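You operate a simulated robot arm through the tools that you are given. There is no shell and no other tool. Be economical: measure what you need, move in short steps, check, and stop when the job is done.

Carry out the task below with a simulated two-armed robot. There is one attempt and no reset: what you move stays moved.

Task
Label the big grey pot with the crop on the sowing card and put it on the cart.
Fine: the labels are in the potting bench's grey drawer; shut it again. Where these are worked on the way, their far stop is far enough and under half their travel is too little: grey drawer.

It is judged by the outcome, as a careful person would: the job done as asked, and still so three seconds after it is handed in. It fails if anything else is knocked over, pushed out of place, dropped, spilled or broken.

Robot
Two 7-joint arms with two-finger parallel grippers on one trunk, on a base that drives. Base frame: it is fixed to the floor where the robot stands at the start and does not move with it; the origin is under the middle of the robot, x ahead of it, y to its left, z up. Units: m, degrees, N and s.
The left shoulder is at the start at [0.07, 0.177, 1.035], the right one opposite. With the tool pointing down near the work surface each hand reaches from about 0.22 to 0.72 m from the robot's upright axis, wherever it stands, measured 20 degrees to its own side. Places, roughly: big grey pot (9x9x8 cm) [0.8, -0.2, 0.9]; grey drawer [0.8, 0, 0.7]; top of the cart [-1.6, 0.9, 1]. Payload 3.43 kg a hand.
The TCP of each hand is the grasp point between the finger pads, 0.03 m short of the fingertips. In the tool frame z runs along the fingers and y along their closing line. Largest opening 0.094 m; finger width 0.028, thickness 0.01; the body of the gripper, 0.05 by 0.096 m, starts 0.055 m behind the TCP.
Orientation is that of the tool frame in the base frame, as a unit quaternion [w, x, y, z]. With the fingers straight down and closing along the base's y, the tool's x points along the base's -x, its y along +y and its z along -z.

Tools
- The arms move only by the tool move_arm. It takes "left_increments", "right_increments" or both (then of equal length, played together; a hand with none holds still); each is a list of rows, each a list of 7 numbers: the shift along the tool's x, y, z in units of 200 mm (1.0 is 200 mm), then the turn, a rotation vector about the tool's x, y, z in units of 60 degrees (1.0 is 60 degrees), then the gripper command, from -1 (fully open) to 1 (shut), values between in proportion. In form: [[x, y, z, rx, ry, rz, fingers], ...]. A call has 1 to 8 rows; each row is the pose to reach, as a shift and turn from the pose commanded when the call began, along the tool's axes at that moment. A call with a number of a shift or a turn outside -1 to 1 is refused whole. Each row takes 0.2 s and may step no farther than 0.05 m and 8.6 degrees from the row before; otherwise, or with a gripper value out of range, the whole call is refused. A pose out of reach is approached as far as the arm can. The call stops where the force on the tool passes 40 N (or 10 N more than at its start, if that is more) or the arm is blocked; 0.2 s more then pass. Each finger travels about 0.153 m/s and halts on what it meets, pressing with about 42 N; the grip force reading is that of the motor and also rises with nothing between the fingers. The clock runs only during rows and for 0.2 s after the last one: add rows that repeat a pose to give the fingers time. The reply holds the time, the measured pose of the TCP, the force on the tool along the base axes, the opening and the grip force, in the units named above and with some noise, with the torque about the TCP (base axes, N m) and any sound that the robot's microphone picked up.
- Cameras (640 x 400 px; columns grow to the right, rows downward): "scene" is now at [0.1362, -0.0051, 1.3479]; the picture's right is [-0.02, -1.00, -0.00], its down [-0.61, 0.01, -0.79] and it looks along [0.79, -0.02, -0.61] (base axes); focal length 214 px, centre (320, 200). "left" rides on the left gripper at [0.076, -0.014, -0.103] in its tool frame; the picture's right is [0.18, 0.98, 0.00], its down [-0.75, 0.14, -0.64] and it looks along [-0.63, 0.12, 0.77] (tool axes); focal length 243 px, centre (320, 200). "right" rides on the right gripper at [0.076, 0.014, -0.102] in its tool frame; the picture's right is [-0.18, 0.98, 0.00], its down [-0.75, -0.14, -0.64] and it looks along [-0.63, -0.12, 0.77] (tool axes); focal length 243 px, centre (320, 200). There is no depth. A picture from a camera that has moved, and an enlarged one, comes with that camera's place and axes in the base frame and with its lens.
- capture(camera): a new picture of that camera. The clock stands still meanwhile.
- lift_body(by): slides the trunk up (or, below 0, down) by that many m; the arms and the scene camera ride with it, the base frame stays. It gives what a move gives, with no picture.
- base_move(legs): drives the robot by 1 to 6 legs, each [ahead, turn to the left] in m and degrees, along the robot's own axes; the way and the turn of a leg run together, so that a leg with both is an arc; at most 1.5 m and 180 degrees a leg. The arms and the cameras ride along, it lands a little off, and it stops where it bumps. It gives what a move gives.
- head_to(pan, tilt): turns the head with the scene camera to pan (to the left, within 86 degrees either way) and tilt (down, from -29 to 69), counted from straight ahead of the robot. It gives what a move gives.
- enlarge(camera, box): a new picture of the part [left, top, right, bottom] of that camera's present view, enlarged. The clock stands still meanwhile.
- job_done(): hands the job in; it is judged then, once.

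Go step by step. Nothing tells you exact positions but the pictures and the camera data: compare them with the known pose of the tool, close in by small moves and look again before you grip or let go. The budget is 120 turns and 88 pictures, counting those below and the enlarged ones. Unless the task says otherwise, let go and move clear before handing in.

The tools are called after "Request:" as name(argument=value, ...) on one line, values as JSON. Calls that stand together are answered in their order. move_arm: Moves the arms, as the interface text tells. Its arguments: {"type":"object","properties":{"left_increments":{"type":"array"},"right_increments":{"type":"array"}},"required":[]} The other tools are called the same way: lift_body (by) slides the trunk up or down; base_move (legs) drives the base; head_to (pan, tilt) turns the head that bears the scene camera; capture (camera) takes a picture; enlarge (camera, box) takes an enlarged picture of a part of a camera's view; job_done () hands the job in.

At the start:

```text
clock: 0.0
left_eef_pos: [0.5151, 0.1831, 1.2532]
left_tool_rot: [0.001, -0.001, 1.0, 0.0]
left_wrist_force: [0.5, -0.2, 1.2]
left_moment: [0.0, 0.01, 0.0]
left_finger_gap: 0.094
left_grip_force: 0.0
right_eef_pos: [0.464, -0.278, 1.2107]
right_tool_rot: [0.0, 0.0, 1.0, 0.0]
right_wrist_force: [0.7, -0.4, 0.8]
right_moment: [-0.04, 0.01, -0.03]
right_finger_gap: 0.0942
right_grip_force: 0.0
trunk travel left (down, up): [-0.615, 0.225]
robot x, y, heading: [-0.0022, 0.0026, -0.2]
head pan, tilt: [-1.2, 37.7]
```

scene: 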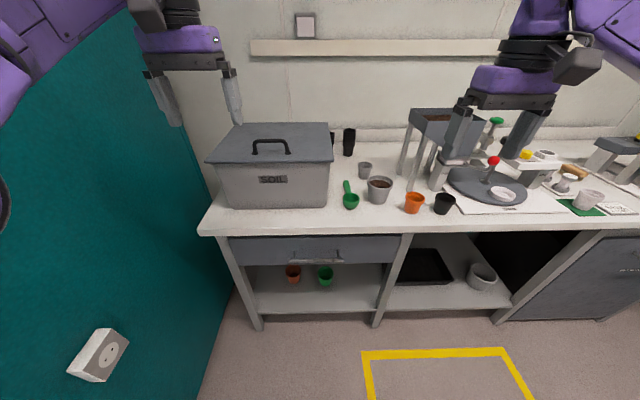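
right: 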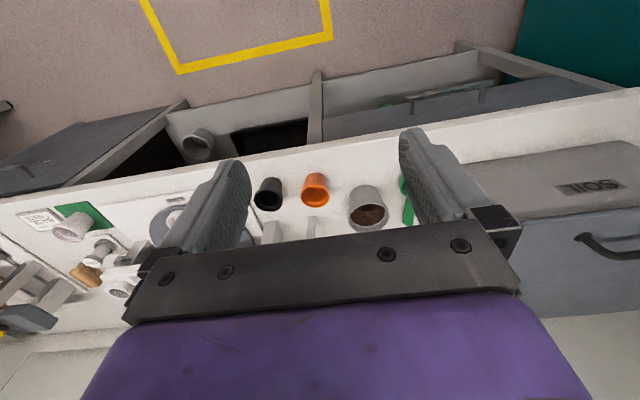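
left: 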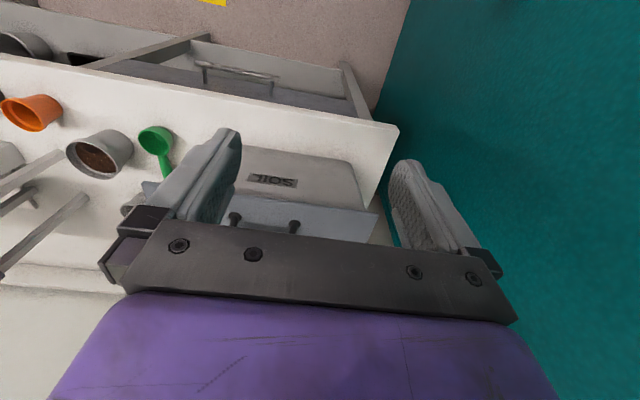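

I see the potting bench with the soil bin, the big grey pot near column 380, and a grey drawer under the bench edge. I'll look closer for the sowing card and the details.

Request:
enlarge(camera="scene", box=[440, 100, 640, 225])

Request:
enlarge(camera="scene", box=[260, 0, 420, 100])

Request:
enlarge(camera="scene", box=[220, 120, 460, 270])

```text
3.20 times, centred on (540, 162) of scene
camera zoom: at [0.1362, -0.0051, 1.3479], right [-0.02, -1.0, 0.0], down [-0.61, 0.01, -0.79], along [0.79, -0.02, -0.61], focal length 686 px, centre (-384, 320)
```

zoom: 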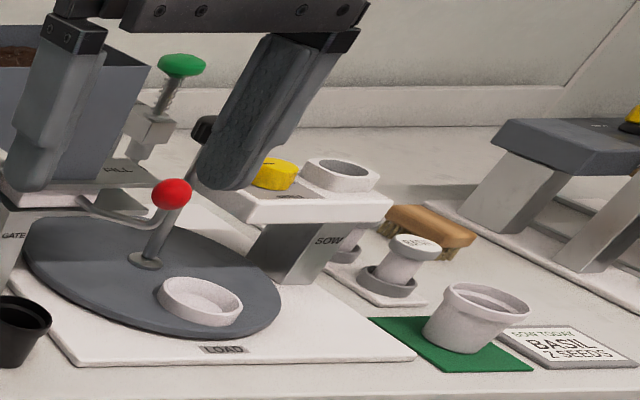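

```text
4.00 times, centred on (340, 50) of scene
camera zoom: at [0.1362, -0.0051, 1.3479], right [-0.02, -1.0, 0.0], down [-0.61, 0.01, -0.79], along [0.79, -0.02, -0.61], focal length 858 px, centre (240, 800)
```

zoom: 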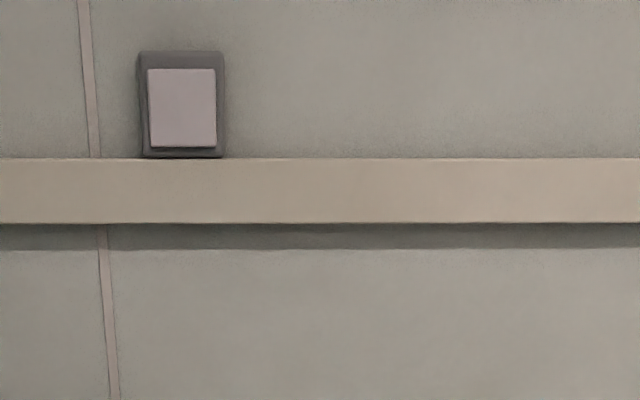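

```text
2.67 times, centred on (340, 195) of scene
camera zoom: at [0.1362, -0.0051, 1.3479], right [-0.02, -1.0, 0.0], down [-0.61, 0.01, -0.79], along [0.79, -0.02, -0.61], focal length 572 px, centre (267, 213)
```

zoom: 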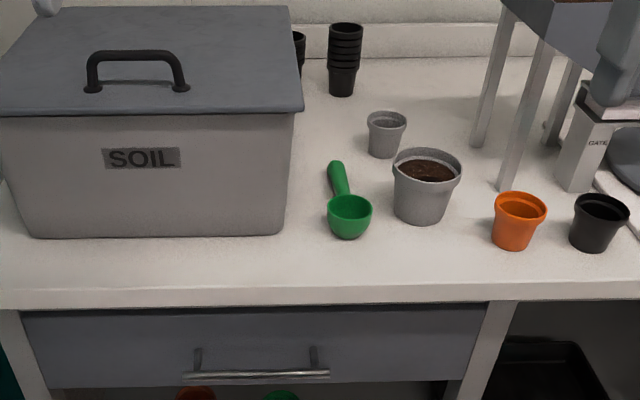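

The sowing card reads BASIL (2 SEEDS). The grey drawer's bar handle is at about [0.62, 0.005, 0.715]. I'll back off a little and turn the left hand to point forward, closing vertically.

Request:
base_move(legs=[[-0.15, 0]])

Request:
move_arm(left_increments=[[0, 0, 0.1, -0.0825, -0.0825, 0.0825, -1], [0, 0, 0.2, -0.165, -0.165, 0.165, -1], [0, 0, 0.3, -0.2475, -0.2475, 0.2475, -1], [0, 0, 0.4, -0.33, -0.33, 0.33, -1], [0, 0, 0.5, -0.4124, -0.4124, 0.4124, -1], [0, 0, 0.6, -0.4949, -0.4949, 0.4949, -1], [0, 0, 0.7, -0.5774, -0.5774, 0.5774, -1]])

```text
clock: 1.4
left_eef_pos: [0.3646, 0.183, 1.2542]
left_tool_rot: [0.001, 0.0, 1.0, -0.001]
left_wrist_force: [-0.2, -0.1, -0.3]
left_moment: [-0.01, -0.01, 0.0]
left_finger_gap: 0.094
left_grip_force: 0.1
right_eef_pos: [0.3148, -0.2775, 1.2097]
right_tool_rot: [-0.001, 0.0, 1.0, 0.001]
right_wrist_force: [0.0, 0.2, 0.0]
right_moment: [0.01, 0.02, 0.01]
right_finger_gap: 0.094
right_grip_force: 0.1
trunk travel left (down, up): [-0.615, 0.225]
robot x, y, heading: [-0.1496, -0.0002, -0.0]
head pan, tilt: [-1.2, 37.7]
```

```text
clock: 3.0
left_eef_pos: [0.3641, 0.1853, 1.1131]
left_tool_rot: [0.29, 0.289, 0.866, 0.288]
left_wrist_force: [1.0, 0.9, 0.5]
left_moment: [0.04, 0.03, 0.0]
left_finger_gap: 0.0941
left_grip_force: 0.1
right_eef_pos: [0.3145, -0.2764, 1.2112]
right_tool_rot: [0.001, 0.0, 1.0, -0.001]
right_wrist_force: [-0.5, 0.1, -0.3]
right_moment: [0.03, -0.01, 0.02]
right_finger_gap: 0.0941
right_grip_force: 0.0
trunk travel left (down, up): [-0.615, 0.225]
robot x, y, heading: [-0.1493, -0.0006, 0.2]
head pan, tilt: [-1.2, 37.7]
```

Rotation is going as planned; I'll finish the turn.

Request:
move_arm(left_increments=[[0, 0, 0, -0.0825, -0.0825, 0.0825, -1], [0, 0, 0, -0.165, -0.165, 0.165, -1], [0, 0, 0, -0.2475, -0.2475, 0.2475, -1], [0, 0, 0, -0.33, -0.33, 0.33, -1], [0, 0, 0, -0.4124, -0.4124, 0.4124, -1], [0, 0, 0, -0.4949, -0.4949, 0.4949, -1], [0, 0, 0, -0.5774, -0.5774, 0.5774, -1]])

```text
clock: 4.6
left_eef_pos: [0.3633, 0.1837, 1.1122]
left_tool_rot: [0.5, 0.5, 0.5, 0.5]
left_wrist_force: [-0.4, 0.1, -0.2]
left_moment: [0.01, -0.03, -0.02]
left_finger_gap: 0.0937
left_grip_force: 0.1
right_eef_pos: [0.3151, -0.2758, 1.2114]
right_tool_rot: [-0.001, 0.0, 1.0, 0.0]
right_wrist_force: [-0.3, 0.1, -0.5]
right_moment: [0.0, 0.0, -0.04]
right_finger_gap: 0.0941
right_grip_force: 0.0
trunk travel left (down, up): [-0.615, 0.225]
robot x, y, heading: [-0.1517, 0.0012, -0.0]
head pan, tilt: [-1.2, 37.7]
```

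Hand now points forward with vertical closing. Next I lower it in front of the handle.

Request:
move_arm(left_increments=[[-0.1, -0.2, 0, 0, 0, 0, -1], [-0.2, -0.4, 0, 0, 0, 0, -1], [-0.3, -0.6, 0, 0, 0, 0, -1], [-0.4, -0.8, 0, 0, 0, 0, -1], [-0.45, -1.0, 0, 0, 0, 0, -1]])

Request:
move_arm(left_increments=[[-0.1, -0.2, 0.1, 0, 0, 0, -1], [-0.2, -0.4, 0.2, 0, 0, 0, -1], [-0.3, -0.6, 0.3, 0, 0, 0, -1], [-0.4, -0.8, 0.4, 0, 0, 0, -1], [-0.4, -0.985, 0.5, 0, 0, 0, -1]])

Request:
capture(camera="left")

Request:
capture(camera="scene")

```text
clock: 5.8
left_eef_pos: [0.3654, 0.0913, 0.9138]
left_tool_rot: [0.5, 0.5, 0.5, 0.5]
left_wrist_force: [1.0, -0.7, -0.1]
left_moment: [-0.01, 0.0, 0.03]
left_finger_gap: 0.0938
left_grip_force: 0.1
right_eef_pos: [0.3154, -0.2782, 1.2092]
right_tool_rot: [-0.001, -0.001, 1.0, 0.0]
right_wrist_force: [-0.3, 0.3, -0.3]
right_moment: [0.01, 0.02, -0.01]
right_finger_gap: 0.094
right_grip_force: 0.1
trunk travel left (down, up): [-0.615, 0.225]
robot x, y, heading: [-0.1501, 0.0, 0.1]
head pan, tilt: [-1.2, 37.7]
```

```text
clock: 7.0
left_eef_pos: [0.4621, 0.0131, 0.7139]
left_tool_rot: [0.499, 0.5, 0.5, 0.5]
left_wrist_force: [-0.1, -0.2, -0.6]
left_moment: [0.0, 0.01, 0.0]
left_finger_gap: 0.0941
left_grip_force: 0.0
right_eef_pos: [0.3156, -0.276, 1.2102]
right_tool_rot: [-0.001, 0.0, 1.0, -0.001]
right_wrist_force: [-0.4, 0.3, 0.5]
right_moment: [-0.04, -0.01, 0.03]
right_finger_gap: 0.0939
right_grip_force: 0.0
trunk travel left (down, up): [-0.615, 0.225]
robot x, y, heading: [-0.151, -0.0023, 0.1]
head pan, tilt: [-1.2, 37.7]
```

```text
81 pictures are left
camera left: at [0.358, 0.0899, 0.701], right [0.0, 0.18, 0.98], down [-0.64, -0.75, 0.14], along [0.77, -0.63, 0.12], focal length 243 px, centre (320, 200)
```

left: 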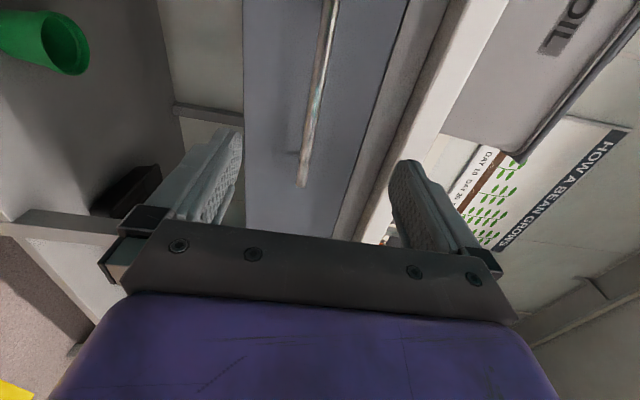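

```text
80 pictures are left
camera scene: at [-0.0136, -0.0043, 1.3479], right [-0.02, -1.0, 0.0], down [-0.61, 0.01, -0.79], along [0.79, -0.02, -0.61], focal length 214 px, centre (320, 200)
```

scene: 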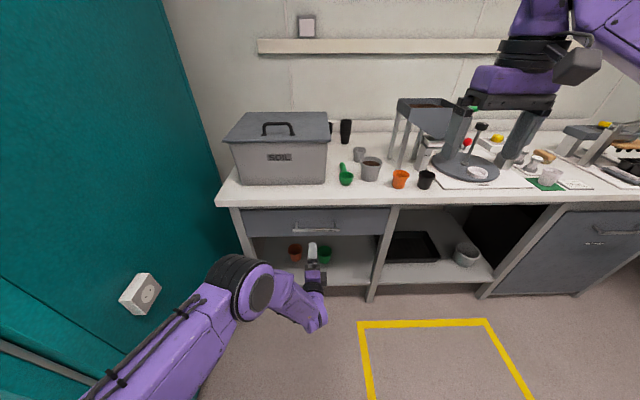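

Handle is level with the hand at z≈0.714, x≈0.63. Advance and grip.

Request:
move_arm(left_increments=[[0, 0, 0.2, 0, 0, 0, -1], [0, 0, 0.4, 0, 0, 0, -1], [0, 0, 0.55, 0, 0, 0, -1], [0, 0, 0.65, 0, 0, 0, -1], [0, 0, 0.75, 0, 0, 0, -1], [0, 0, 0.8, 0, 0, 0, -1]])

Request:
capture(camera="left")

```text
clock: 8.4
left_eef_pos: [0.6038, 0.0195, 0.7216]
left_tool_rot: [0.5, 0.5, 0.5, 0.5]
left_wrist_force: [0.2, -1.0, -0.1]
left_moment: [-0.03, 0.01, -0.01]
left_finger_gap: 0.0939
left_grip_force: 0.0
left hand out of reach, approached as far as the arm can: row 5, 6
right_eef_pos: [0.3143, -0.2785, 1.21]
right_tool_rot: [0.001, 0.0, 1.0, 0.0]
right_wrist_force: [0.5, 0.1, 0.0]
right_moment: [-0.06, 0.0, -0.01]
right_finger_gap: 0.094
right_grip_force: 0.0
trunk travel left (down, up): [-0.615, 0.225]
robot x, y, heading: [-0.1538, 0.0008, 0.1]
head pan, tilt: [-1.2, 37.7]
```

```text
79 pictures are left
camera left: at [0.5003, 0.0963, 0.7091], right [0.0, 0.18, 0.98], down [-0.64, -0.75, 0.14], along [0.77, -0.63, 0.12], focal length 243 px, centre (320, 200)
```

left: 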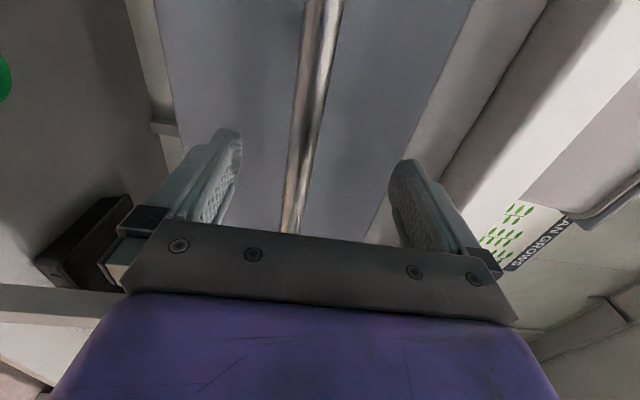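

The arm is at its reach limit just short of the bar; I nudge the base forward 3 cm.

Request:
base_move(legs=[[0.025, 0]])

Request:
capture(camera="left")

```text
clock: 9.3
left_eef_pos: [0.622, 0.0207, 0.718]
left_tool_rot: [0.498, 0.501, 0.501, 0.5]
left_wrist_force: [-4.3, 0.3, -0.1]
left_moment: [-0.02, -0.23, 0.07]
left_finger_gap: 0.094
left_grip_force: 0.0
right_eef_pos: [0.3358, -0.2756, 1.2093]
right_tool_rot: [0.0, 0.0, 1.0, 0.0]
right_wrist_force: [-0.6, -0.4, 0.9]
right_moment: [-0.02, 0.0, -0.02]
right_finger_gap: 0.0941
right_grip_force: 0.1
trunk travel left (down, up): [-0.615, 0.225]
robot x, y, heading: [-0.1271, 0.0006, 0.2]
head pan, tilt: [-1.2, 37.7]
stopped in leg 1: the force on the tool passed its limit at 222 N (the readings are from after the stop); the commanded pose is now the measured one
```

```text
78 pictures are left
camera left: at [0.5184, 0.096, 0.7054], right [0.0, 0.18, 0.98], down [-0.64, -0.75, 0.14], along [0.77, -0.63, 0.11], focal length 243 px, centre (320, 200)
```

left: 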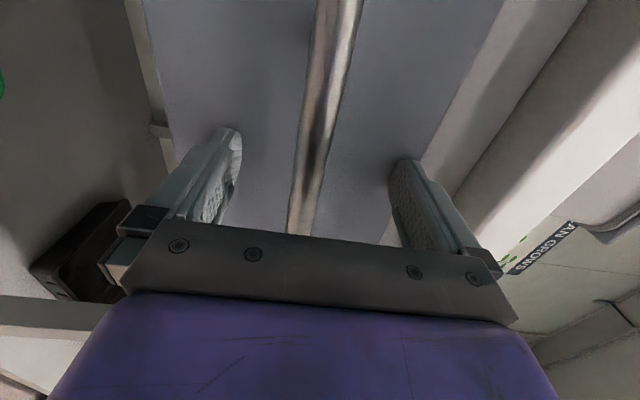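

The fingertips touched the drawer front; the bar lies between the fingers. Back off a few mm and close.

Request:
move_arm(left_increments=[[0, 0, -0.025, 0, 0, 0, -0.5], [0, 0, -0.025, 0, 0, 0, 0.2], [0, 0, -0.025, 0, 0, 0, 1], [0, 0, -0.025, 0, 0, 0, 1], [0, 0, -0.025, 0, 0, 0, 1]])

```text
clock: 10.5
left_eef_pos: [0.6178, 0.0197, 0.7099]
left_tool_rot: [0.495, 0.504, 0.505, 0.496]
left_wrist_force: [-8.9, -1.8, -32.7]
left_moment: [-0.19, -0.19, 0.52]
left_finger_gap: 0.0181
left_grip_force: 45.3
right_eef_pos: [0.3404, -0.2767, 1.2069]
right_tool_rot: [-0.003, 0.0, 1.0, 0.0]
right_wrist_force: [0.2, -0.3, -0.5]
right_moment: [0.01, -0.01, 0.0]
right_finger_gap: 0.0938
right_grip_force: 0.0
trunk travel left (down, up): [-0.615, 0.225]
robot x, y, heading: [-0.1254, -0.0007, -0.1]
head pan, tilt: [-1.2, 37.7]
```

Gripped (gap 18 mm), with a vertical preload since the bar is ~8 mm lower; I relieve that and pull.

Request:
move_arm(left_increments=[[0, -0.04, 0, 0, 0, 0, 1], [0, -0.04, -0.05, 0, 0, 0, 1], [0, -0.04, -0.15, 0, 0, 0, 1], [0, -0.04, -0.25, 0, 0, 0, 1], [0, -0.04, -0.35, 0, 0, 0, 1], [0, -0.04, -0.45, 0, 0, 0, 1], [0, -0.04, -0.55, 0, 0, 0, 1], [0, -0.04, -0.65, 0, 0, 0, 1]])

Request:
capture(camera="scene")

```text
clock: 12.3
left_eef_pos: [0.4877, 0.0201, 0.7106]
left_tool_rot: [0.498, 0.502, 0.502, 0.498]
left_wrist_force: [-1.5, -7.8, -9.9]
left_moment: [-0.12, 0.01, 0.01]
left_finger_gap: 0.0184
left_grip_force: 45.3
right_eef_pos: [0.3375, -0.2789, 1.2094]
right_tool_rot: [-0.002, 0.001, 1.0, 0.002]
right_wrist_force: [-0.6, -0.2, 0.2]
right_moment: [0.0, -0.01, 0.0]
right_finger_gap: 0.094
right_grip_force: 0.1
trunk travel left (down, up): [-0.615, 0.225]
robot x, y, heading: [-0.1276, -0.001, 0.5]
head pan, tilt: [-1.2, 37.7]
```

```text
77 pictures are left
camera scene: at [0.0086, -0.0064, 1.3477], right [-0.02, -1.0, 0.0], down [-0.61, 0.01, -0.79], along [0.79, -0.02, -0.61], focal length 214 px, centre (320, 200)
```

scene: 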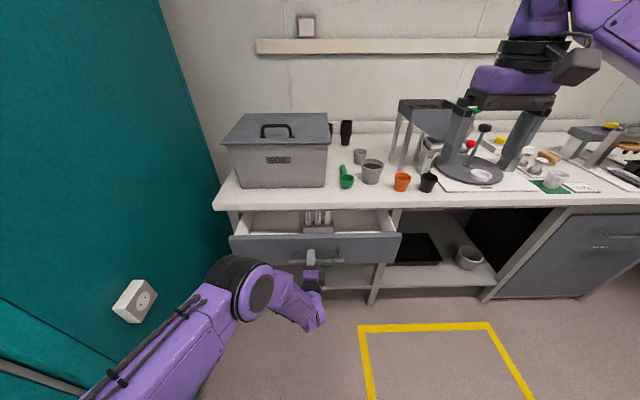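

Drawer slides well; labels appear in a holder in the middle. Pull further.

Request:
move_arm(left_increments=[[0, 0, -0.1, 0, 0, 0, 1], [0, 0, -0.2, 0, 0, 0, 1], [0, 0, -0.3, 0, 0, 0, 1], [0, 0, -0.4, 0, 0, 0, 1], [0, 0, -0.5, 0, 0, 0, 1], [0, 0, -0.6, 0, 0, 0, 1], [0, 0, -0.65, 0, 0, 0, 1]])

Request:
capture(camera="scene")

```text
clock: 13.9
left_eef_pos: [0.3574, 0.0191, 0.71]
left_tool_rot: [0.498, 0.503, 0.501, 0.499]
left_wrist_force: [-1.7, -15.2, -12.8]
left_moment: [-0.24, -0.09, 0.18]
left_finger_gap: 0.0184
left_grip_force: 45.2
right_eef_pos: [0.3379, -0.2788, 1.2095]
right_tool_rot: [-0.001, 0.0, 1.0, 0.002]
right_wrist_force: [0.7, 0.0, -0.2]
right_moment: [0.04, -0.02, 0.0]
right_finger_gap: 0.0938
right_grip_force: 0.1
trunk travel left (down, up): [-0.615, 0.225]
robot x, y, heading: [-0.126, -0.0005, 0.1]
head pan, tilt: [-1.2, 37.7]
```

```text
76 pictures are left
camera scene: at [0.009, -0.0075, 1.3477], right [-0.02, -1.0, 0.0], down [-0.61, 0.01, -0.79], along [0.79, -0.01, -0.61], focal length 214 px, centre (320, 200)
```

scene: 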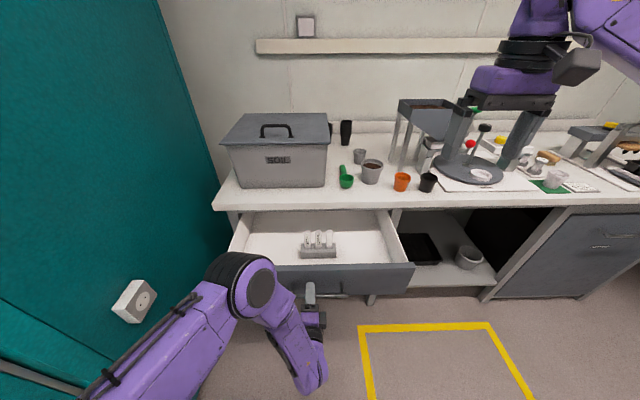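

The drawer is open 0.26 m and the labels stand in a block. Let me pull it a little more to its stop, then enlarge on the labels.

Request:
move_arm(left_increments=[[0, 0, -0.08, 0, 0, 0, 1], [0, 0, -0.16, 0, 0, 0, 1], [0, 0, -0.24, 0, 0, 0, 1]])

Request:
enlarge(camera="scene", box=[280, 220, 376, 280])

```text
clock: 14.7
left_eef_pos: [0.3095, 0.019, 0.7103]
left_tool_rot: [0.497, 0.503, 0.502, 0.499]
left_wrist_force: [-1.8, -12.4, -29.0]
left_moment: [-0.35, -0.18, -0.66]
left_finger_gap: 0.0186
left_grip_force: 45.1
right_eef_pos: [0.3405, -0.2785, 1.2081]
right_tool_rot: [-0.002, 0.0, 1.0, 0.001]
right_wrist_force: [0.8, -0.9, 0.2]
right_moment: [0.01, 0.0, 0.02]
right_finger_gap: 0.0942
right_grip_force: 0.1
trunk travel left (down, up): [-0.615, 0.225]
robot x, y, heading: [-0.1286, -0.0031, 0.1]
head pan, tilt: [-1.2, 37.7]
```

```text
6.67 times, centred on (328, 250) of scene
camera zoom: at [0.0101, -0.0074, 1.3474], right [-0.02, -1.0, 0.0], down [-0.61, 0.01, -0.79], along [0.79, -0.01, -0.61], focal length 1430 px, centre (267, -133)
```

zoom: 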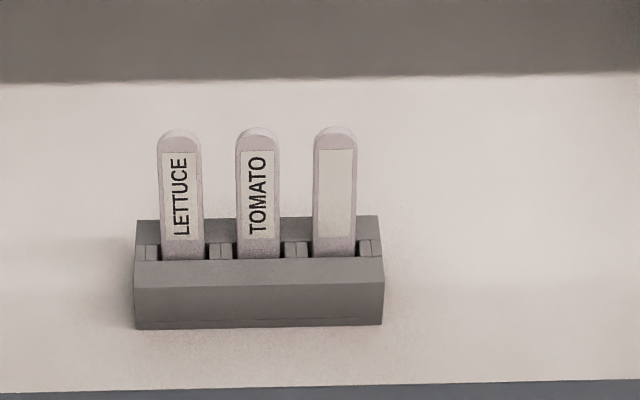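

I see LETTUCE, TOMATO and one whose visible face is blank; its other face may read BASIL. I'll release the handle, withdraw the left hand, and look from the other side.

Request:
move_arm(left_increments=[[0, 0, 0, 0, 0, 0, -0.2], [0, 0, 0, 0, 0, 0, -0.6], [0, 0, 0, 0, 0, 0, -0.6], [0, 0, -0.15, 0, 0, 0, -0.6], [0, 0, -0.3, 0, 0, 0, -0.6], [0, 0, -0.45, 0, 0, 0, -0.6], [0.1, 0.2, -0.45, 0, 0, 0, -0.6], [0.2, 0.4, -0.45, 0, 0, 0, -0.6]])

Request:
capture(camera="scene")

```text
clock: 16.5
left_eef_pos: [0.248, 0.0805, 0.7639]
left_tool_rot: [0.5, 0.504, 0.506, 0.49]
left_wrist_force: [-0.6, 0.1, -0.2]
left_moment: [0.01, -0.01, -0.07]
left_finger_gap: 0.0751
left_grip_force: 0.1
left hand out of reach, approached as far as the arm can: row 5, 6, 7, 8
right_eef_pos: [0.3355, -0.2762, 1.2113]
right_tool_rot: [0.0, 0.0, 1.0, 0.001]
right_wrist_force: [0.0, 1.1, 0.2]
right_moment: [-0.04, -0.02, -0.01]
right_finger_gap: 0.0945
right_grip_force: 0.0
trunk travel left (down, up): [-0.615, 0.225]
robot x, y, heading: [-0.1302, 0.0048, 0.3]
head pan, tilt: [-1.2, 37.7]
```

```text
74 pictures are left
camera scene: at [0.0066, -0.0042, 1.348], right [-0.02, -1.0, 0.0], down [-0.61, 0.01, -0.79], along [0.79, -0.02, -0.61], focal length 214 px, centre (320, 200)
```

scene: 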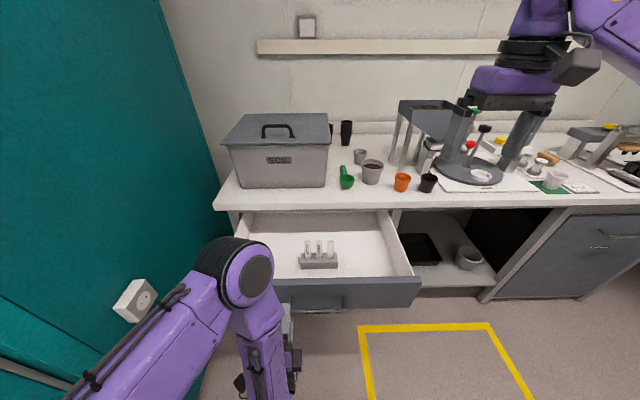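

Nothing else moved. Raise the left hand out of the way and start swinging the right hand above the drawer, turning it to see the labels' back.

Request:
move_arm(left_increments=[[0.1, 0.2, 0, 0, 0, 0, -0.6], [0.2, 0.4, 0, 0, 0, 0, -0.6], [0.3, 0.6, 0, 0, 0, 0, -0.6], [0.4, 0.8, 0, 0, 0, 0, -0.6], [0.5, 1.0, 0, 0, 0, 0, -0.6], [0.6, 1.0, 0, 0, 0, 0, -0.6], [0.6, 1.0, 0, 0, 0, 0, -0.6]], right_increments=[[0, 0, 0, 0, 0, 0.14, -1], [0, 0, 0, 0, 0, 0.28, -1], [0, 0, 0, 0, 0, 0.42, -1], [0, 0, 0, 0, 0, 0.56, -1], [0, 0, 0, 0, 0, 0.7, -1], [0, 0, 0, 0, 0, 0.84, -1], [0, 0, 0, 0, 0, 0.98, -1]])

```text
clock: 18.1
left_eef_pos: [0.3347, 0.1593, 0.9129]
left_tool_rot: [0.498, 0.501, 0.502, 0.5]
left_wrist_force: [0.6, 0.5, -0.3]
left_moment: [-0.02, 0.03, -0.03]
left_finger_gap: 0.0751
left_grip_force: 0.1
left hand out of reach, approached as far as the arm can: row 3, 4, 5, 6, 7
right_eef_pos: [0.3195, -0.351, 1.2657]
right_tool_rot: [0.0, 0.482, 0.876, 0.0]
right_wrist_force: [0.4, -0.8, -0.6]
right_moment: [-0.02, 0.02, -0.02]
right_finger_gap: 0.0939
right_grip_force: 0.0
right hand out of reach, approached as far as the arm can: row 5, 6, 7
trunk travel left (down, up): [-0.615, 0.225]
robot x, y, heading: [-0.1308, 0.002, 0.1]
head pan, tilt: [-1.2, 37.7]
```

The hands are near their limits close to the body; I'll bring the right hand forward and lower above the drawer.

Request:
move_arm(right_increments=[[0.04, 0.14, 0.13, 0, 0, 0, -1], [0.08, 0.28, 0.26, 0, 0, 0, -1], [0.12, 0.42, 0.39, 0, 0, 0, -1], [0.16, 0.56, 0.52, 0, 0, 0, -1], [0.2, 0.7, 0.65, 0, 0, 0, -1], [0.24, 0.84, 0.78, 0, 0, 0, -1], [0.28, 0.98, 0.9, 0, 0, 0, -1]])

Request:
capture(camera="right")

```text
clock: 19.7
left_eef_pos: [0.3349, 0.1584, 0.911]
left_tool_rot: [0.498, 0.501, 0.502, 0.499]
left_wrist_force: [-0.3, 0.5, 0.2]
left_moment: [-0.01, -0.04, -0.07]
left_finger_gap: 0.0752
left_grip_force: 0.1
right_eef_pos: [0.4811, -0.2745, 1.1589]
right_tool_rot: [0.0, 0.491, 0.871, -0.001]
right_wrist_force: [0.0, -0.3, 0.5]
right_moment: [-0.04, 0.02, 0.0]
right_finger_gap: 0.0942
right_grip_force: 0.1
right hand out of reach, approached as far as the arm can: row 1, 2, 3, 4, 5, 6, 7
trunk travel left (down, up): [-0.615, 0.225]
robot x, y, heading: [-0.1279, 0.0009, -0.3]
head pan, tilt: [-1.2, 37.7]
```

```text
73 pictures are left
camera right: at [0.4534, -0.2022, 1.2612], right [0.94, 0.35, 0.0], down [0.27, -0.72, 0.64], along [0.22, -0.6, -0.77], focal length 243 px, centre (320, 200)
```

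right: 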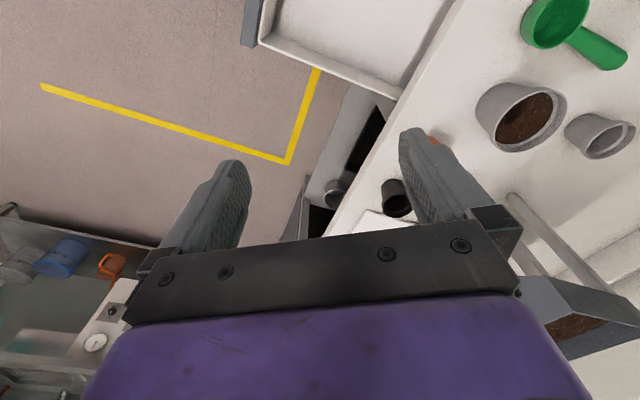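

That rotation direction hits a wrist limit; I'll turn the right hand the other way.

Request:
move_arm(right_increments=[[0, 0, 0, 0, 0, -0.14, -1], [0, 0, 0, 0, 0, -0.28, -1], [0, 0, 0, 0, 0, -0.42, -1], [0, 0, 0, 0, 0, -0.56, -1], [0, 0, 0, 0, 0, -0.7, -1], [0, 0, 0, 0, 0, -0.84, -1], [0, 0, 0, 0, 0, -0.98, -1]])

Request:
move_arm(right_increments=[[0, 0, 0, 0, 0, -0.14, -1], [0, 0, 0, 0, 0, -0.28, -1], [0, 0, 0, 0, 0, -0.42, -1], [0, 0, 0, 0, 0, -0.56, -1], [0, 0, 0, 0, 0, -0.7, -1], [0, 0, 0, 0, 0, -0.84, -1], [0, 0, 0, 0, 0, -0.98, -1]])

```text
clock: 21.3
left_eef_pos: [0.3348, 0.1573, 0.9119]
left_tool_rot: [0.498, 0.501, 0.501, 0.5]
left_wrist_force: [-0.2, 0.0, 0.0]
left_moment: [0.01, -0.01, -0.01]
left_finger_gap: 0.075
left_grip_force: 0.0
right_eef_pos: [0.4786, -0.2754, 1.1583]
right_tool_rot: [-0.001, 0.0, 1.0, 0.001]
right_wrist_force: [0.6, 0.1, 0.1]
right_moment: [-0.01, 0.0, 0.01]
right_finger_gap: 0.0941
right_grip_force: 0.0
trunk travel left (down, up): [-0.615, 0.225]
robot x, y, heading: [-0.1275, -0.0016, 0.2]
head pan, tilt: [-1.2, 37.7]
```

```text
clock: 22.9
left_eef_pos: [0.3346, 0.1584, 0.9114]
left_tool_rot: [0.497, 0.502, 0.501, 0.5]
left_wrist_force: [0.4, -0.6, -0.1]
left_moment: [-0.01, 0.02, -0.03]
left_finger_gap: 0.0752
left_grip_force: 0.0
right_eef_pos: [0.4785, -0.2739, 1.1599]
right_tool_rot: [-0.001, -0.493, 0.87, 0.001]
right_wrist_force: [-1.0, -0.7, 0.0]
right_moment: [0.02, 0.0, -0.01]
right_finger_gap: 0.0942
right_grip_force: 0.0
trunk travel left (down, up): [-0.615, 0.225]
robot x, y, heading: [-0.1289, 0.0034, 0.1]
head pan, tilt: [-1.2, 37.7]
```

That way works. Continue turning toward ~150° to look back at the labels' far faces.

Request:
move_arm(right_increments=[[0, 0, 0, 0, 0, -0.14, -1], [0, 0, 0, 0, 0, -0.28, -1], [0, 0, 0, 0, 0, -0.42, -1], [0, 0, 0, 0, 0, -0.56, -1], [0, 0, 0, 0, 0, -0.7, -1], [0, 0, 0, 0, 0, -0.84, -1], [0, 0, 0, 0, 0, -0.98, -1]])

Request:
capture(camera="right")

```text
clock: 24.5
left_eef_pos: [0.3349, 0.158, 0.9124]
left_tool_rot: [0.498, 0.501, 0.501, 0.5]
left_wrist_force: [-0.2, 0.1, 0.0]
left_moment: [-0.02, 0.05, -0.01]
left_finger_gap: 0.075
left_grip_force: 0.1
right_eef_pos: [0.4793, -0.2733, 1.1592]
right_tool_rot: [0.001, 0.856, -0.517, -0.001]
right_wrist_force: [-0.2, -0.5, -0.4]
right_moment: [0.0, -0.01, 0.0]
right_finger_gap: 0.0938
right_grip_force: 0.2
trunk travel left (down, up): [-0.615, 0.225]
robot x, y, heading: [-0.1309, -0.0016, 0.1]
head pan, tilt: [-1.2, 37.7]
```

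```text
72 pictures are left
camera right: at [0.5022, -0.3476, 1.2616], right [-0.96, -0.29, 0.0], down [-0.22, 0.73, 0.64], along [-0.19, 0.61, -0.77], focal length 243 px, centre (320, 200)
```

right: 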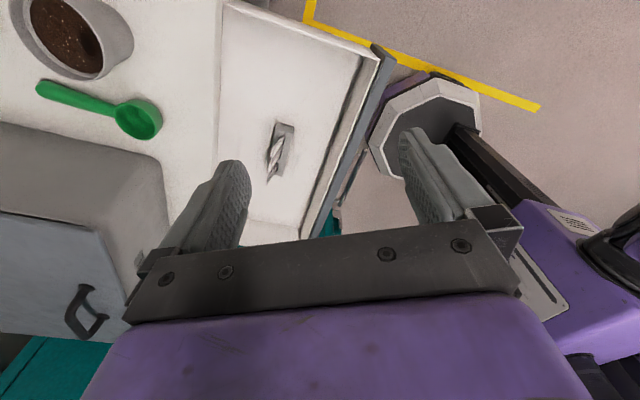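

I can see the label block from behind/side. Enlarge.

Request:
enlarge(camera="right", box=[240, 110, 336, 190])

```text
5.00 times, centred on (288, 150) of right
camera zoom: at [0.5022, -0.3476, 1.2616], right [-0.96, -0.29, 0.0], down [-0.22, 0.73, 0.64], along [-0.19, 0.61, -0.77], focal length 1213 px, centre (480, 450)
```

zoom: 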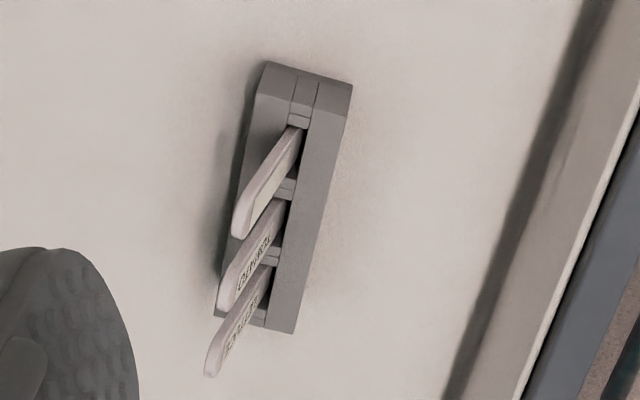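

The blank label's back isn't visible yet; I move farther over the bench and turn more.

Request:
move_arm(right_increments=[[0, -0.2, 0.03, 0, 0, -0.13, -1], [0, -0.4, 0.06, 0, 0, -0.26, -1], [0, -0.6, 0.1, 0, 0, -0.39, -1], [0.01, -0.78, 0.15, 0, 0, -0.5, -1]])

Request:
capture(camera="right")

```text
clock: 25.5
left_eef_pos: [0.3356, 0.1545, 0.9133]
left_tool_rot: [0.497, 0.502, 0.501, 0.5]
left_wrist_force: [-0.9, -0.6, 0.8]
left_moment: [0.01, 0.03, 0.07]
left_finger_gap: 0.0751
left_grip_force: 0.0
right_eef_pos: [0.5183, -0.2329, 1.088]
right_tool_rot: [-0.003, 0.956, -0.294, 0.0]
right_wrist_force: [0.9, -0.4, 0.2]
right_moment: [0.07, 0.02, 0.02]
right_finger_gap: 0.094
right_grip_force: 0.2
right hand out of reach, approached as far as the arm can: row 1, 2, 3, 4
trunk travel left (down, up): [-0.615, 0.225]
robot x, y, heading: [-0.1302, 0.0015, -0.0]
head pan, tilt: [-1.2, 37.7]
```

```text
70 pictures are left
camera right: at [0.5742, -0.2885, 1.1899], right [-0.7, -0.71, 0.0], down [-0.54, 0.54, 0.64], along [-0.45, 0.46, -0.76], focal length 243 px, centre (320, 200)
```

right: 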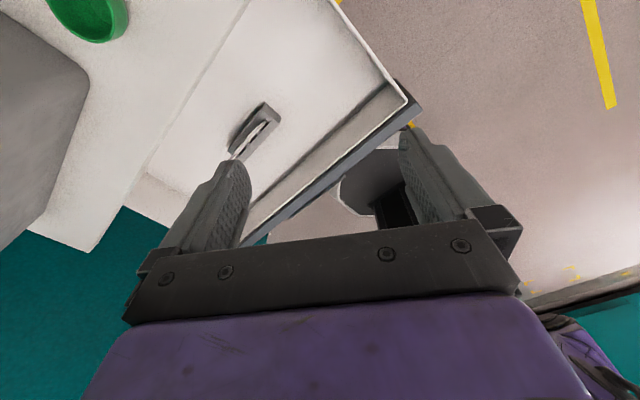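

The label's back stays hidden from here. It's the only candidate, so I'll turn to close along x, pick the blank one at about [0.524, -0.053, top 0.774], and inspect its back while holding it.

Request:
move_arm(right_increments=[[0, 0, 0, 0, 0, 0.133, -1], [0, 0, 0, 0, 0, 0.266, -1], [0, 0, 0, 0, 0, 0.4, -1], [0, 0, 0, 0, 0, 0.533, -1], [0, 0, 0, 0, 0, 0.666, -1], [0, 0, 0, 0, 0, 0.8, -1], [0, 0, 0, 0, 0, 0.93, -1]])

```text
clock: 27.1
left_eef_pos: [0.3359, 0.1577, 0.912]
left_tool_rot: [0.497, 0.501, 0.501, 0.5]
left_wrist_force: [0.0, -0.2, 0.0]
left_moment: [0.0, 0.0, -0.04]
left_finger_gap: 0.0751
left_grip_force: 0.0
right_eef_pos: [0.5152, -0.226, 1.0886]
right_tool_rot: [0.001, 0.717, -0.697, -0.001]
right_wrist_force: [-0.1, 0.6, 0.1]
right_moment: [0.0, 0.01, 0.01]
right_finger_gap: 0.0936
right_grip_force: 0.0
trunk travel left (down, up): [-0.615, 0.225]
robot x, y, heading: [-0.131, 0.0008, 0.3]
head pan, tilt: [-1.2, 37.7]
```

Now over the label, staying high.

Request:
move_arm(right_increments=[[-0.17, 0, 0.14, 0, 0, 0.027, -1], [-0.34, 0, 0.28, 0, 0, 0.027, -1], [-0.51, -0.02, 0.42, 0, 0, 0.027, -1], [-0.68, -0.04, 0.56, 0, 0, 0.027, -1], [-0.855, -0.04, 0.69, 0, 0, 0.027, -1]])

Request:
capture(camera="right")

Request:
capture(camera="scene")

```text
clock: 28.3
left_eef_pos: [0.3364, 0.159, 0.9112]
left_tool_rot: [0.498, 0.501, 0.502, 0.499]
left_wrist_force: [-0.4, 0.6, 0.2]
left_moment: [-0.01, 0.0, -0.01]
left_finger_gap: 0.0754
left_grip_force: 0.1
right_eef_pos: [0.5173, -0.0515, 0.9491]
right_tool_rot: [0.001, 0.707, -0.707, -0.001]
right_wrist_force: [-0.2, 0.7, 0.5]
right_moment: [0.0, -0.03, 0.01]
right_finger_gap: 0.094
right_grip_force: 0.1
trunk travel left (down, up): [-0.615, 0.225]
robot x, y, heading: [-0.1283, -0.001, 0.2]
head pan, tilt: [-1.2, 37.7]
```

```text
69 pictures are left
camera right: at [0.5036, -0.1277, 1.0507], right [-0.98, 0.18, 0.0], down [0.14, 0.75, 0.64], along [0.12, 0.63, -0.77], focal length 243 px, centre (320, 200)
```

right: 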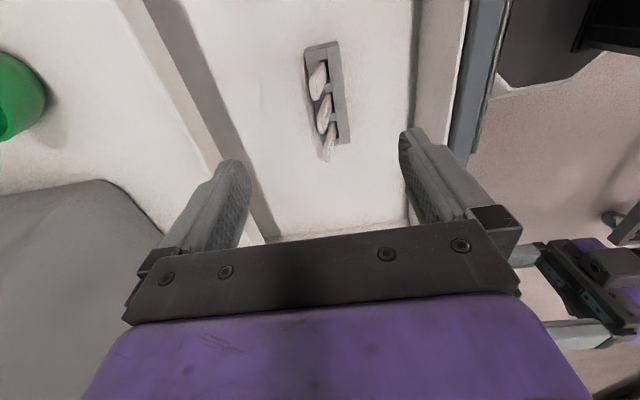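

```text
68 pictures are left
camera scene: at [0.0078, -0.0038, 1.3479], right [-0.02, -1.0, 0.0], down [-0.61, 0.01, -0.79], along [0.79, -0.02, -0.61], focal length 214 px, centre (320, 200)
```

scene: 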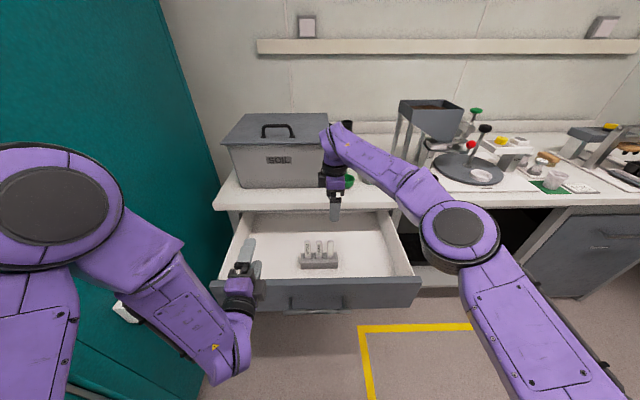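

Request:
enlarge(camera="right", box=[272, 30, 368, 170])

```text
2.86 times, centred on (320, 100) of right
camera zoom: at [0.5036, -0.1277, 1.0507], right [-0.98, 0.18, 0.0], down [0.14, 0.75, 0.64], along [0.12, 0.63, -0.77], focal length 693 px, centre (320, 486)
```

zoom: 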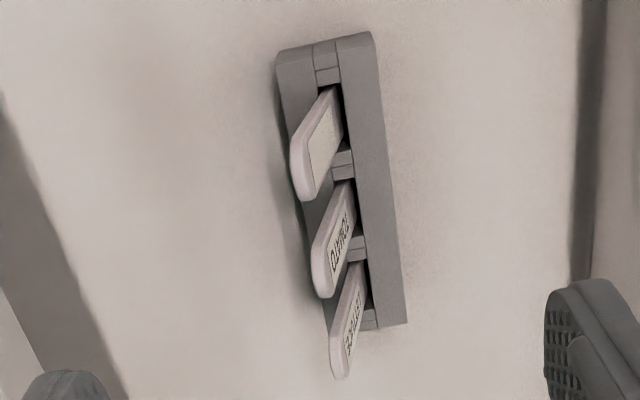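

Blank label's top is at about [0.526, -0.054, 0.774], leaning slightly back. I lower around it with a slight matching tilt, then check.

Request:
move_arm(right_increments=[[0.012, -0.025, 0.15, -0.03, 0, 0, -1], [0.012, -0.025, 0.3, -0.06, 0, 0, -1], [0.012, -0.025, 0.45, -0.1, 0, 0, -1], [0.012, -0.025, 0.6, -0.1, 0, 0, -1], [0.012, -0.025, 0.75, -0.1, 0, 0, -1], [0.012, -0.025, 0.88, -0.1, 0, 0, -1], [0.012, -0.025, 0.97, -0.1, 0, 0, -1]])

Request:
capture(camera="right")

Request:
enlarge(camera="scene", box=[260, 180, 420, 280])

```text
clock: 29.9
left_eef_pos: [0.335, 0.1572, 0.9111]
left_tool_rot: [0.498, 0.501, 0.502, 0.5]
left_wrist_force: [-0.2, -0.2, 0.5]
left_moment: [-0.04, 0.01, 0.0]
left_finger_gap: 0.0751
left_grip_force: 0.0
right_eef_pos: [0.51, -0.0551, 0.7563]
right_tool_rot: [0.038, 0.707, -0.705, -0.039]
right_wrist_force: [0.3, -0.6, -0.8]
right_moment: [0.02, -0.03, 0.02]
right_finger_gap: 0.0941
right_grip_force: 0.1
right hand out of reach, approached as far as the arm can: row 3, 4, 5, 6, 7
trunk travel left (down, up): [-0.615, 0.225]
robot x, y, heading: [-0.1303, 0.0006, 0.1]
head pan, tilt: [-1.2, 37.7]
```

```text
66 pictures are left
camera right: at [0.5089, -0.1314, 0.859], right [-0.98, 0.18, 0.1], down [0.21, 0.75, 0.62], along [0.03, 0.63, -0.78], focal length 243 px, centre (320, 200)
```

right: 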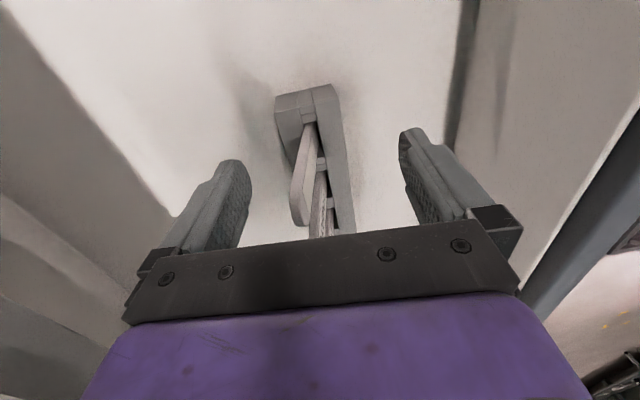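

```text
4.00 times, centred on (340, 230) of scene
camera zoom: at [0.0076, -0.005, 1.3479], right [-0.02, -1.0, 0.0], down [-0.61, 0.01, -0.79], along [0.79, -0.02, -0.61], focal length 858 px, centre (240, 80)
```

zoom: 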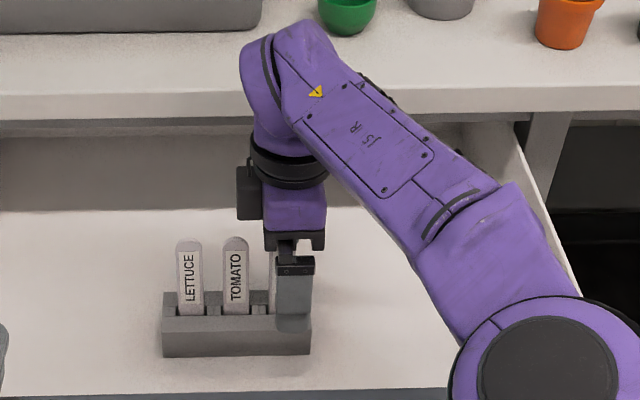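

The hand sits ~11 mm short in x. I'll nudge the base forward by that.

Request:
base_move(legs=[[0.012, 0]])

Request:
enlarge(camera="right", box=[220, 70, 420, 250])

```text
clock: 30.6
left_eef_pos: [0.3455, 0.1584, 0.9112]
left_tool_rot: [0.498, 0.5, 0.502, 0.5]
left_wrist_force: [-0.9, 0.4, -0.4]
left_moment: [0.01, 0.0, -0.01]
left_finger_gap: 0.0752
left_grip_force: 0.0
right_eef_pos: [0.5229, -0.0553, 0.7586]
right_tool_rot: [0.035, 0.707, -0.706, -0.038]
right_wrist_force: [0.1, 0.7, -0.4]
right_moment: [-0.03, 0.03, 0.05]
right_finger_gap: 0.0941
right_grip_force: 0.0
trunk travel left (down, up): [-0.615, 0.225]
robot x, y, heading: [-0.111, -0.0015, -0.2]
head pan, tilt: [-1.2, 37.7]
```

```text
2.22 times, centred on (320, 160) of right
camera zoom: at [0.5195, -0.1315, 0.8609], right [-0.98, 0.18, 0.1], down [0.21, 0.75, 0.63], along [0.04, 0.63, -0.77], focal length 539 px, centre (320, 289)
```

zoom: 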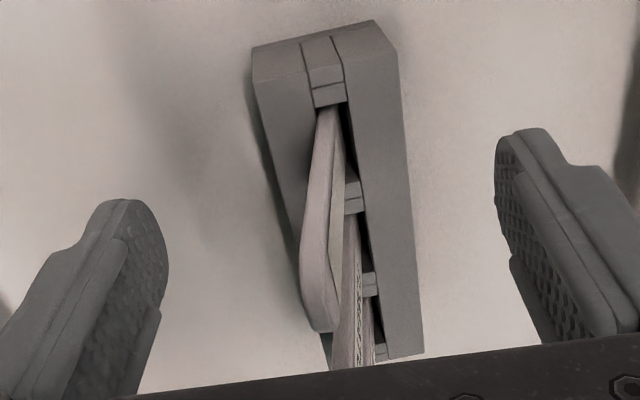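

Centred now. Lower 15 mm and close.

Request:
move_arm(right_increments=[[0, 0, 0.075, 0, 0, 0, -1], [0, 0, 0.075, 0, 0, 0, -0.3], [0, 0, 0.075, 0, 0, 0, 0.4], [0, 0, 0.075, 0, 0, 0, 1], [0, 0, 0.075, 0, 0, 0, 1], [0, 0, 0.075, 0, 0, 0, 1]])

```text
clock: 32.0
left_eef_pos: [0.3466, 0.1574, 0.9114]
left_tool_rot: [0.497, 0.501, 0.502, 0.5]
left_wrist_force: [0.0, 0.0, 0.1]
left_moment: [0.02, 0.03, -0.02]
left_finger_gap: 0.0752
left_grip_force: 0.1
right_eef_pos: [0.5207, -0.0545, 0.7437]
right_tool_rot: [0.034, 0.706, -0.706, -0.039]
right_wrist_force: [-1.0, 0.2, 1.4]
right_moment: [-0.03, 0.04, 0.02]
right_finger_gap: 0.0066
right_grip_force: 40.8
trunk travel left (down, up): [-0.615, 0.225]
robot x, y, heading: [-0.1195, 0.0011, -0.3]
head pan, tilt: [-1.2, 37.7]
```

Gripped (gap 6.6 mm, no side load). Lift along the tool axis.

Request:
move_arm(right_increments=[[0, 0, -0.1, 0, 0, 0, 1], [0, 0, -0.2, 0, 0, 0, 1], [0, 0, -0.35, 0, 0, 0, 1], [0, 0, -0.5, 0, 0, 0, 1], [0, 0, -0.65, 0, 0, 0, 1], [0, 0, -0.8, 0, 0, 0, 1], [0, 0, -1.0, 0, 0, 0, 1]])

Request:
capture(camera="scene")

Request:
capture(camera="left")

```text
clock: 33.6
left_eef_pos: [0.3462, 0.1589, 0.9125]
left_tool_rot: [0.498, 0.501, 0.501, 0.501]
left_wrist_force: [-0.9, 0.2, 0.4]
left_moment: [-0.04, 0.02, 0.0]
left_finger_gap: 0.0751
left_grip_force: 0.0
right_eef_pos: [0.5208, -0.0479, 0.9292]
right_tool_rot: [0.035, 0.707, -0.706, -0.037]
right_wrist_force: [-0.1, -0.7, 0.7]
right_moment: [0.03, -0.04, 0.04]
right_finger_gap: 0.0068
right_grip_force: 40.8
right hand out of reach, approached as far as the arm can: row 5, 6, 7
trunk travel left (down, up): [-0.615, 0.225]
robot x, y, heading: [-0.1189, -0.0, -0.1]
head pan, tilt: [-1.2, 37.7]
```

```text
63 pictures are left
camera scene: at [0.0173, -0.005, 1.3481], right [-0.02, -1.0, 0.0], down [-0.61, 0.01, -0.79], along [0.79, -0.02, -0.61], focal length 214 px, centre (320, 200)
```

scene: 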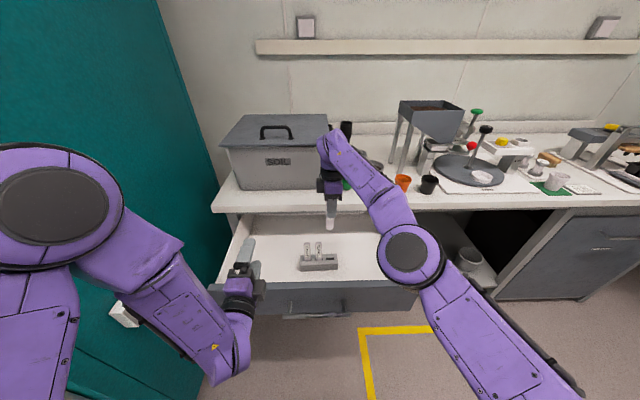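

```text
62 pictures are left
camera left: at [0.242, 0.2343, 0.8989], right [0.0, 0.18, 0.98], down [-0.64, -0.76, 0.14], along [0.77, -0.63, 0.12], focal length 243 px, centre (320, 200)
```

left: 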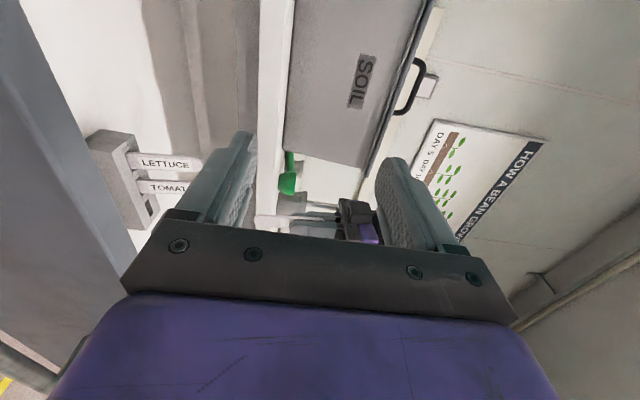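

The label is out. To read its other face I turn the hand back so that face comes towards the scene camera, moving a little right.

Request:
move_arm(right_increments=[[0.1, 0, -0.02, 0, 0, 0.14, 1], [0.2, 0, -0.04, 0, 0, 0.28, 1], [0.3, 0, -0.06, 0, 0, 0.42, 1], [0.4, 0, -0.08, 0, 0, 0.56, 1], [0.5, 0, -0.1, 0, 0, 0.7, 1], [0.6, 0, -0.1, 0, 0, 0.84, 1], [0.7, 0, -0.1, 0, 0, 0.98, 1]])

Request:
move_arm(right_increments=[[0, 0, 0, 0, 0, 0.14, 1], [0, 0, 0, 0, 0, 0.28, 1], [0, 0, 0, 0, 0, 0.42, 1], [0, 0, 0, 0, 0, 0.56, 1], [0, 0, 0, 0, 0, 0.7, 1], [0, 0, 0, 0, 0, 0.84, 1], [0, 0, 0, 0, 0, 0.98, 1]])

Request:
capture(camera="scene")

```text
clock: 35.2
left_eef_pos: [0.3471, 0.1582, 0.912]
left_tool_rot: [0.498, 0.5, 0.501, 0.501]
left_wrist_force: [-0.5, 0.3, 1.0]
left_moment: [0.0, -0.02, 0.01]
left_finger_gap: 0.075
left_grip_force: 0.1
right_eef_pos: [0.545, -0.1799, 0.9583]
right_tool_rot: [-0.049, -0.269, 0.962, 0.015]
right_wrist_force: [0.7, -0.7, -0.3]
right_moment: [-0.01, 0.0, 0.0]
right_finger_gap: 0.0065
right_grip_force: 40.1
right hand out of reach, approached as far as the arm can: row 1, 2, 3, 4, 5, 6, 7
trunk travel left (down, up): [-0.615, 0.225]
robot x, y, heading: [-0.1177, -0.0012, -0.1]
head pan, tilt: [-1.2, 37.7]
```

```text
clock: 36.8
left_eef_pos: [0.3473, 0.1588, 0.9124]
left_tool_rot: [0.498, 0.501, 0.501, 0.501]
left_wrist_force: [0.5, -0.6, 0.5]
left_moment: [0.0, 0.02, -0.01]
left_finger_gap: 0.0753
left_grip_force: 0.0
right_eef_pos: [0.5448, -0.1787, 0.9595]
right_tool_rot: [-0.051, 0.239, 0.97, -0.011]
right_wrist_force: [-0.2, 0.9, 0.5]
right_moment: [-0.01, 0.02, -0.03]
right_finger_gap: 0.0065
right_grip_force: 40.2
trunk travel left (down, up): [-0.615, 0.225]
robot x, y, heading: [-0.1188, -0.0018, 0.2]
head pan, tilt: [-1.2, 37.7]
```

```text
61 pictures are left
camera scene: at [0.019, -0.0052, 1.3479], right [-0.02, -1.0, 0.0], down [-0.61, 0.01, -0.79], along [0.79, -0.02, -0.61], focal length 214 px, centre (320, 200)
```

scene: 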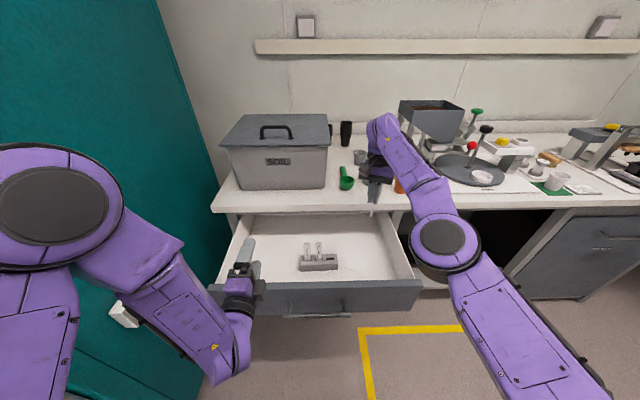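

Request:
enlarge(camera="scene", box=[335, 140, 431, 220])

```text
5.00 times, centred on (383, 180) of scene
camera zoom: at [0.019, -0.0052, 1.3479], right [-0.02, -1.0, 0.0], down [-0.61, 0.01, -0.79], along [0.79, -0.02, -0.61], focal length 1072 px, centre (5, 300)
```

zoom: 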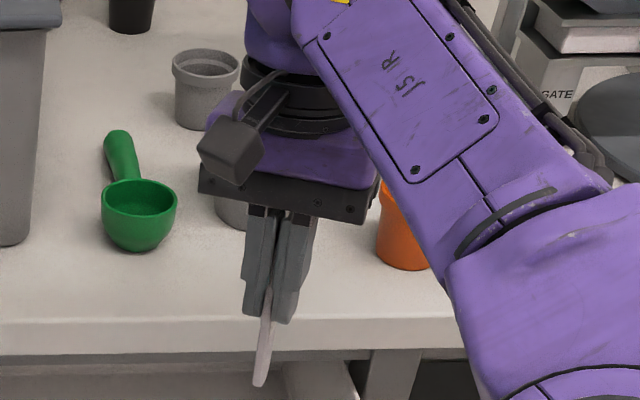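

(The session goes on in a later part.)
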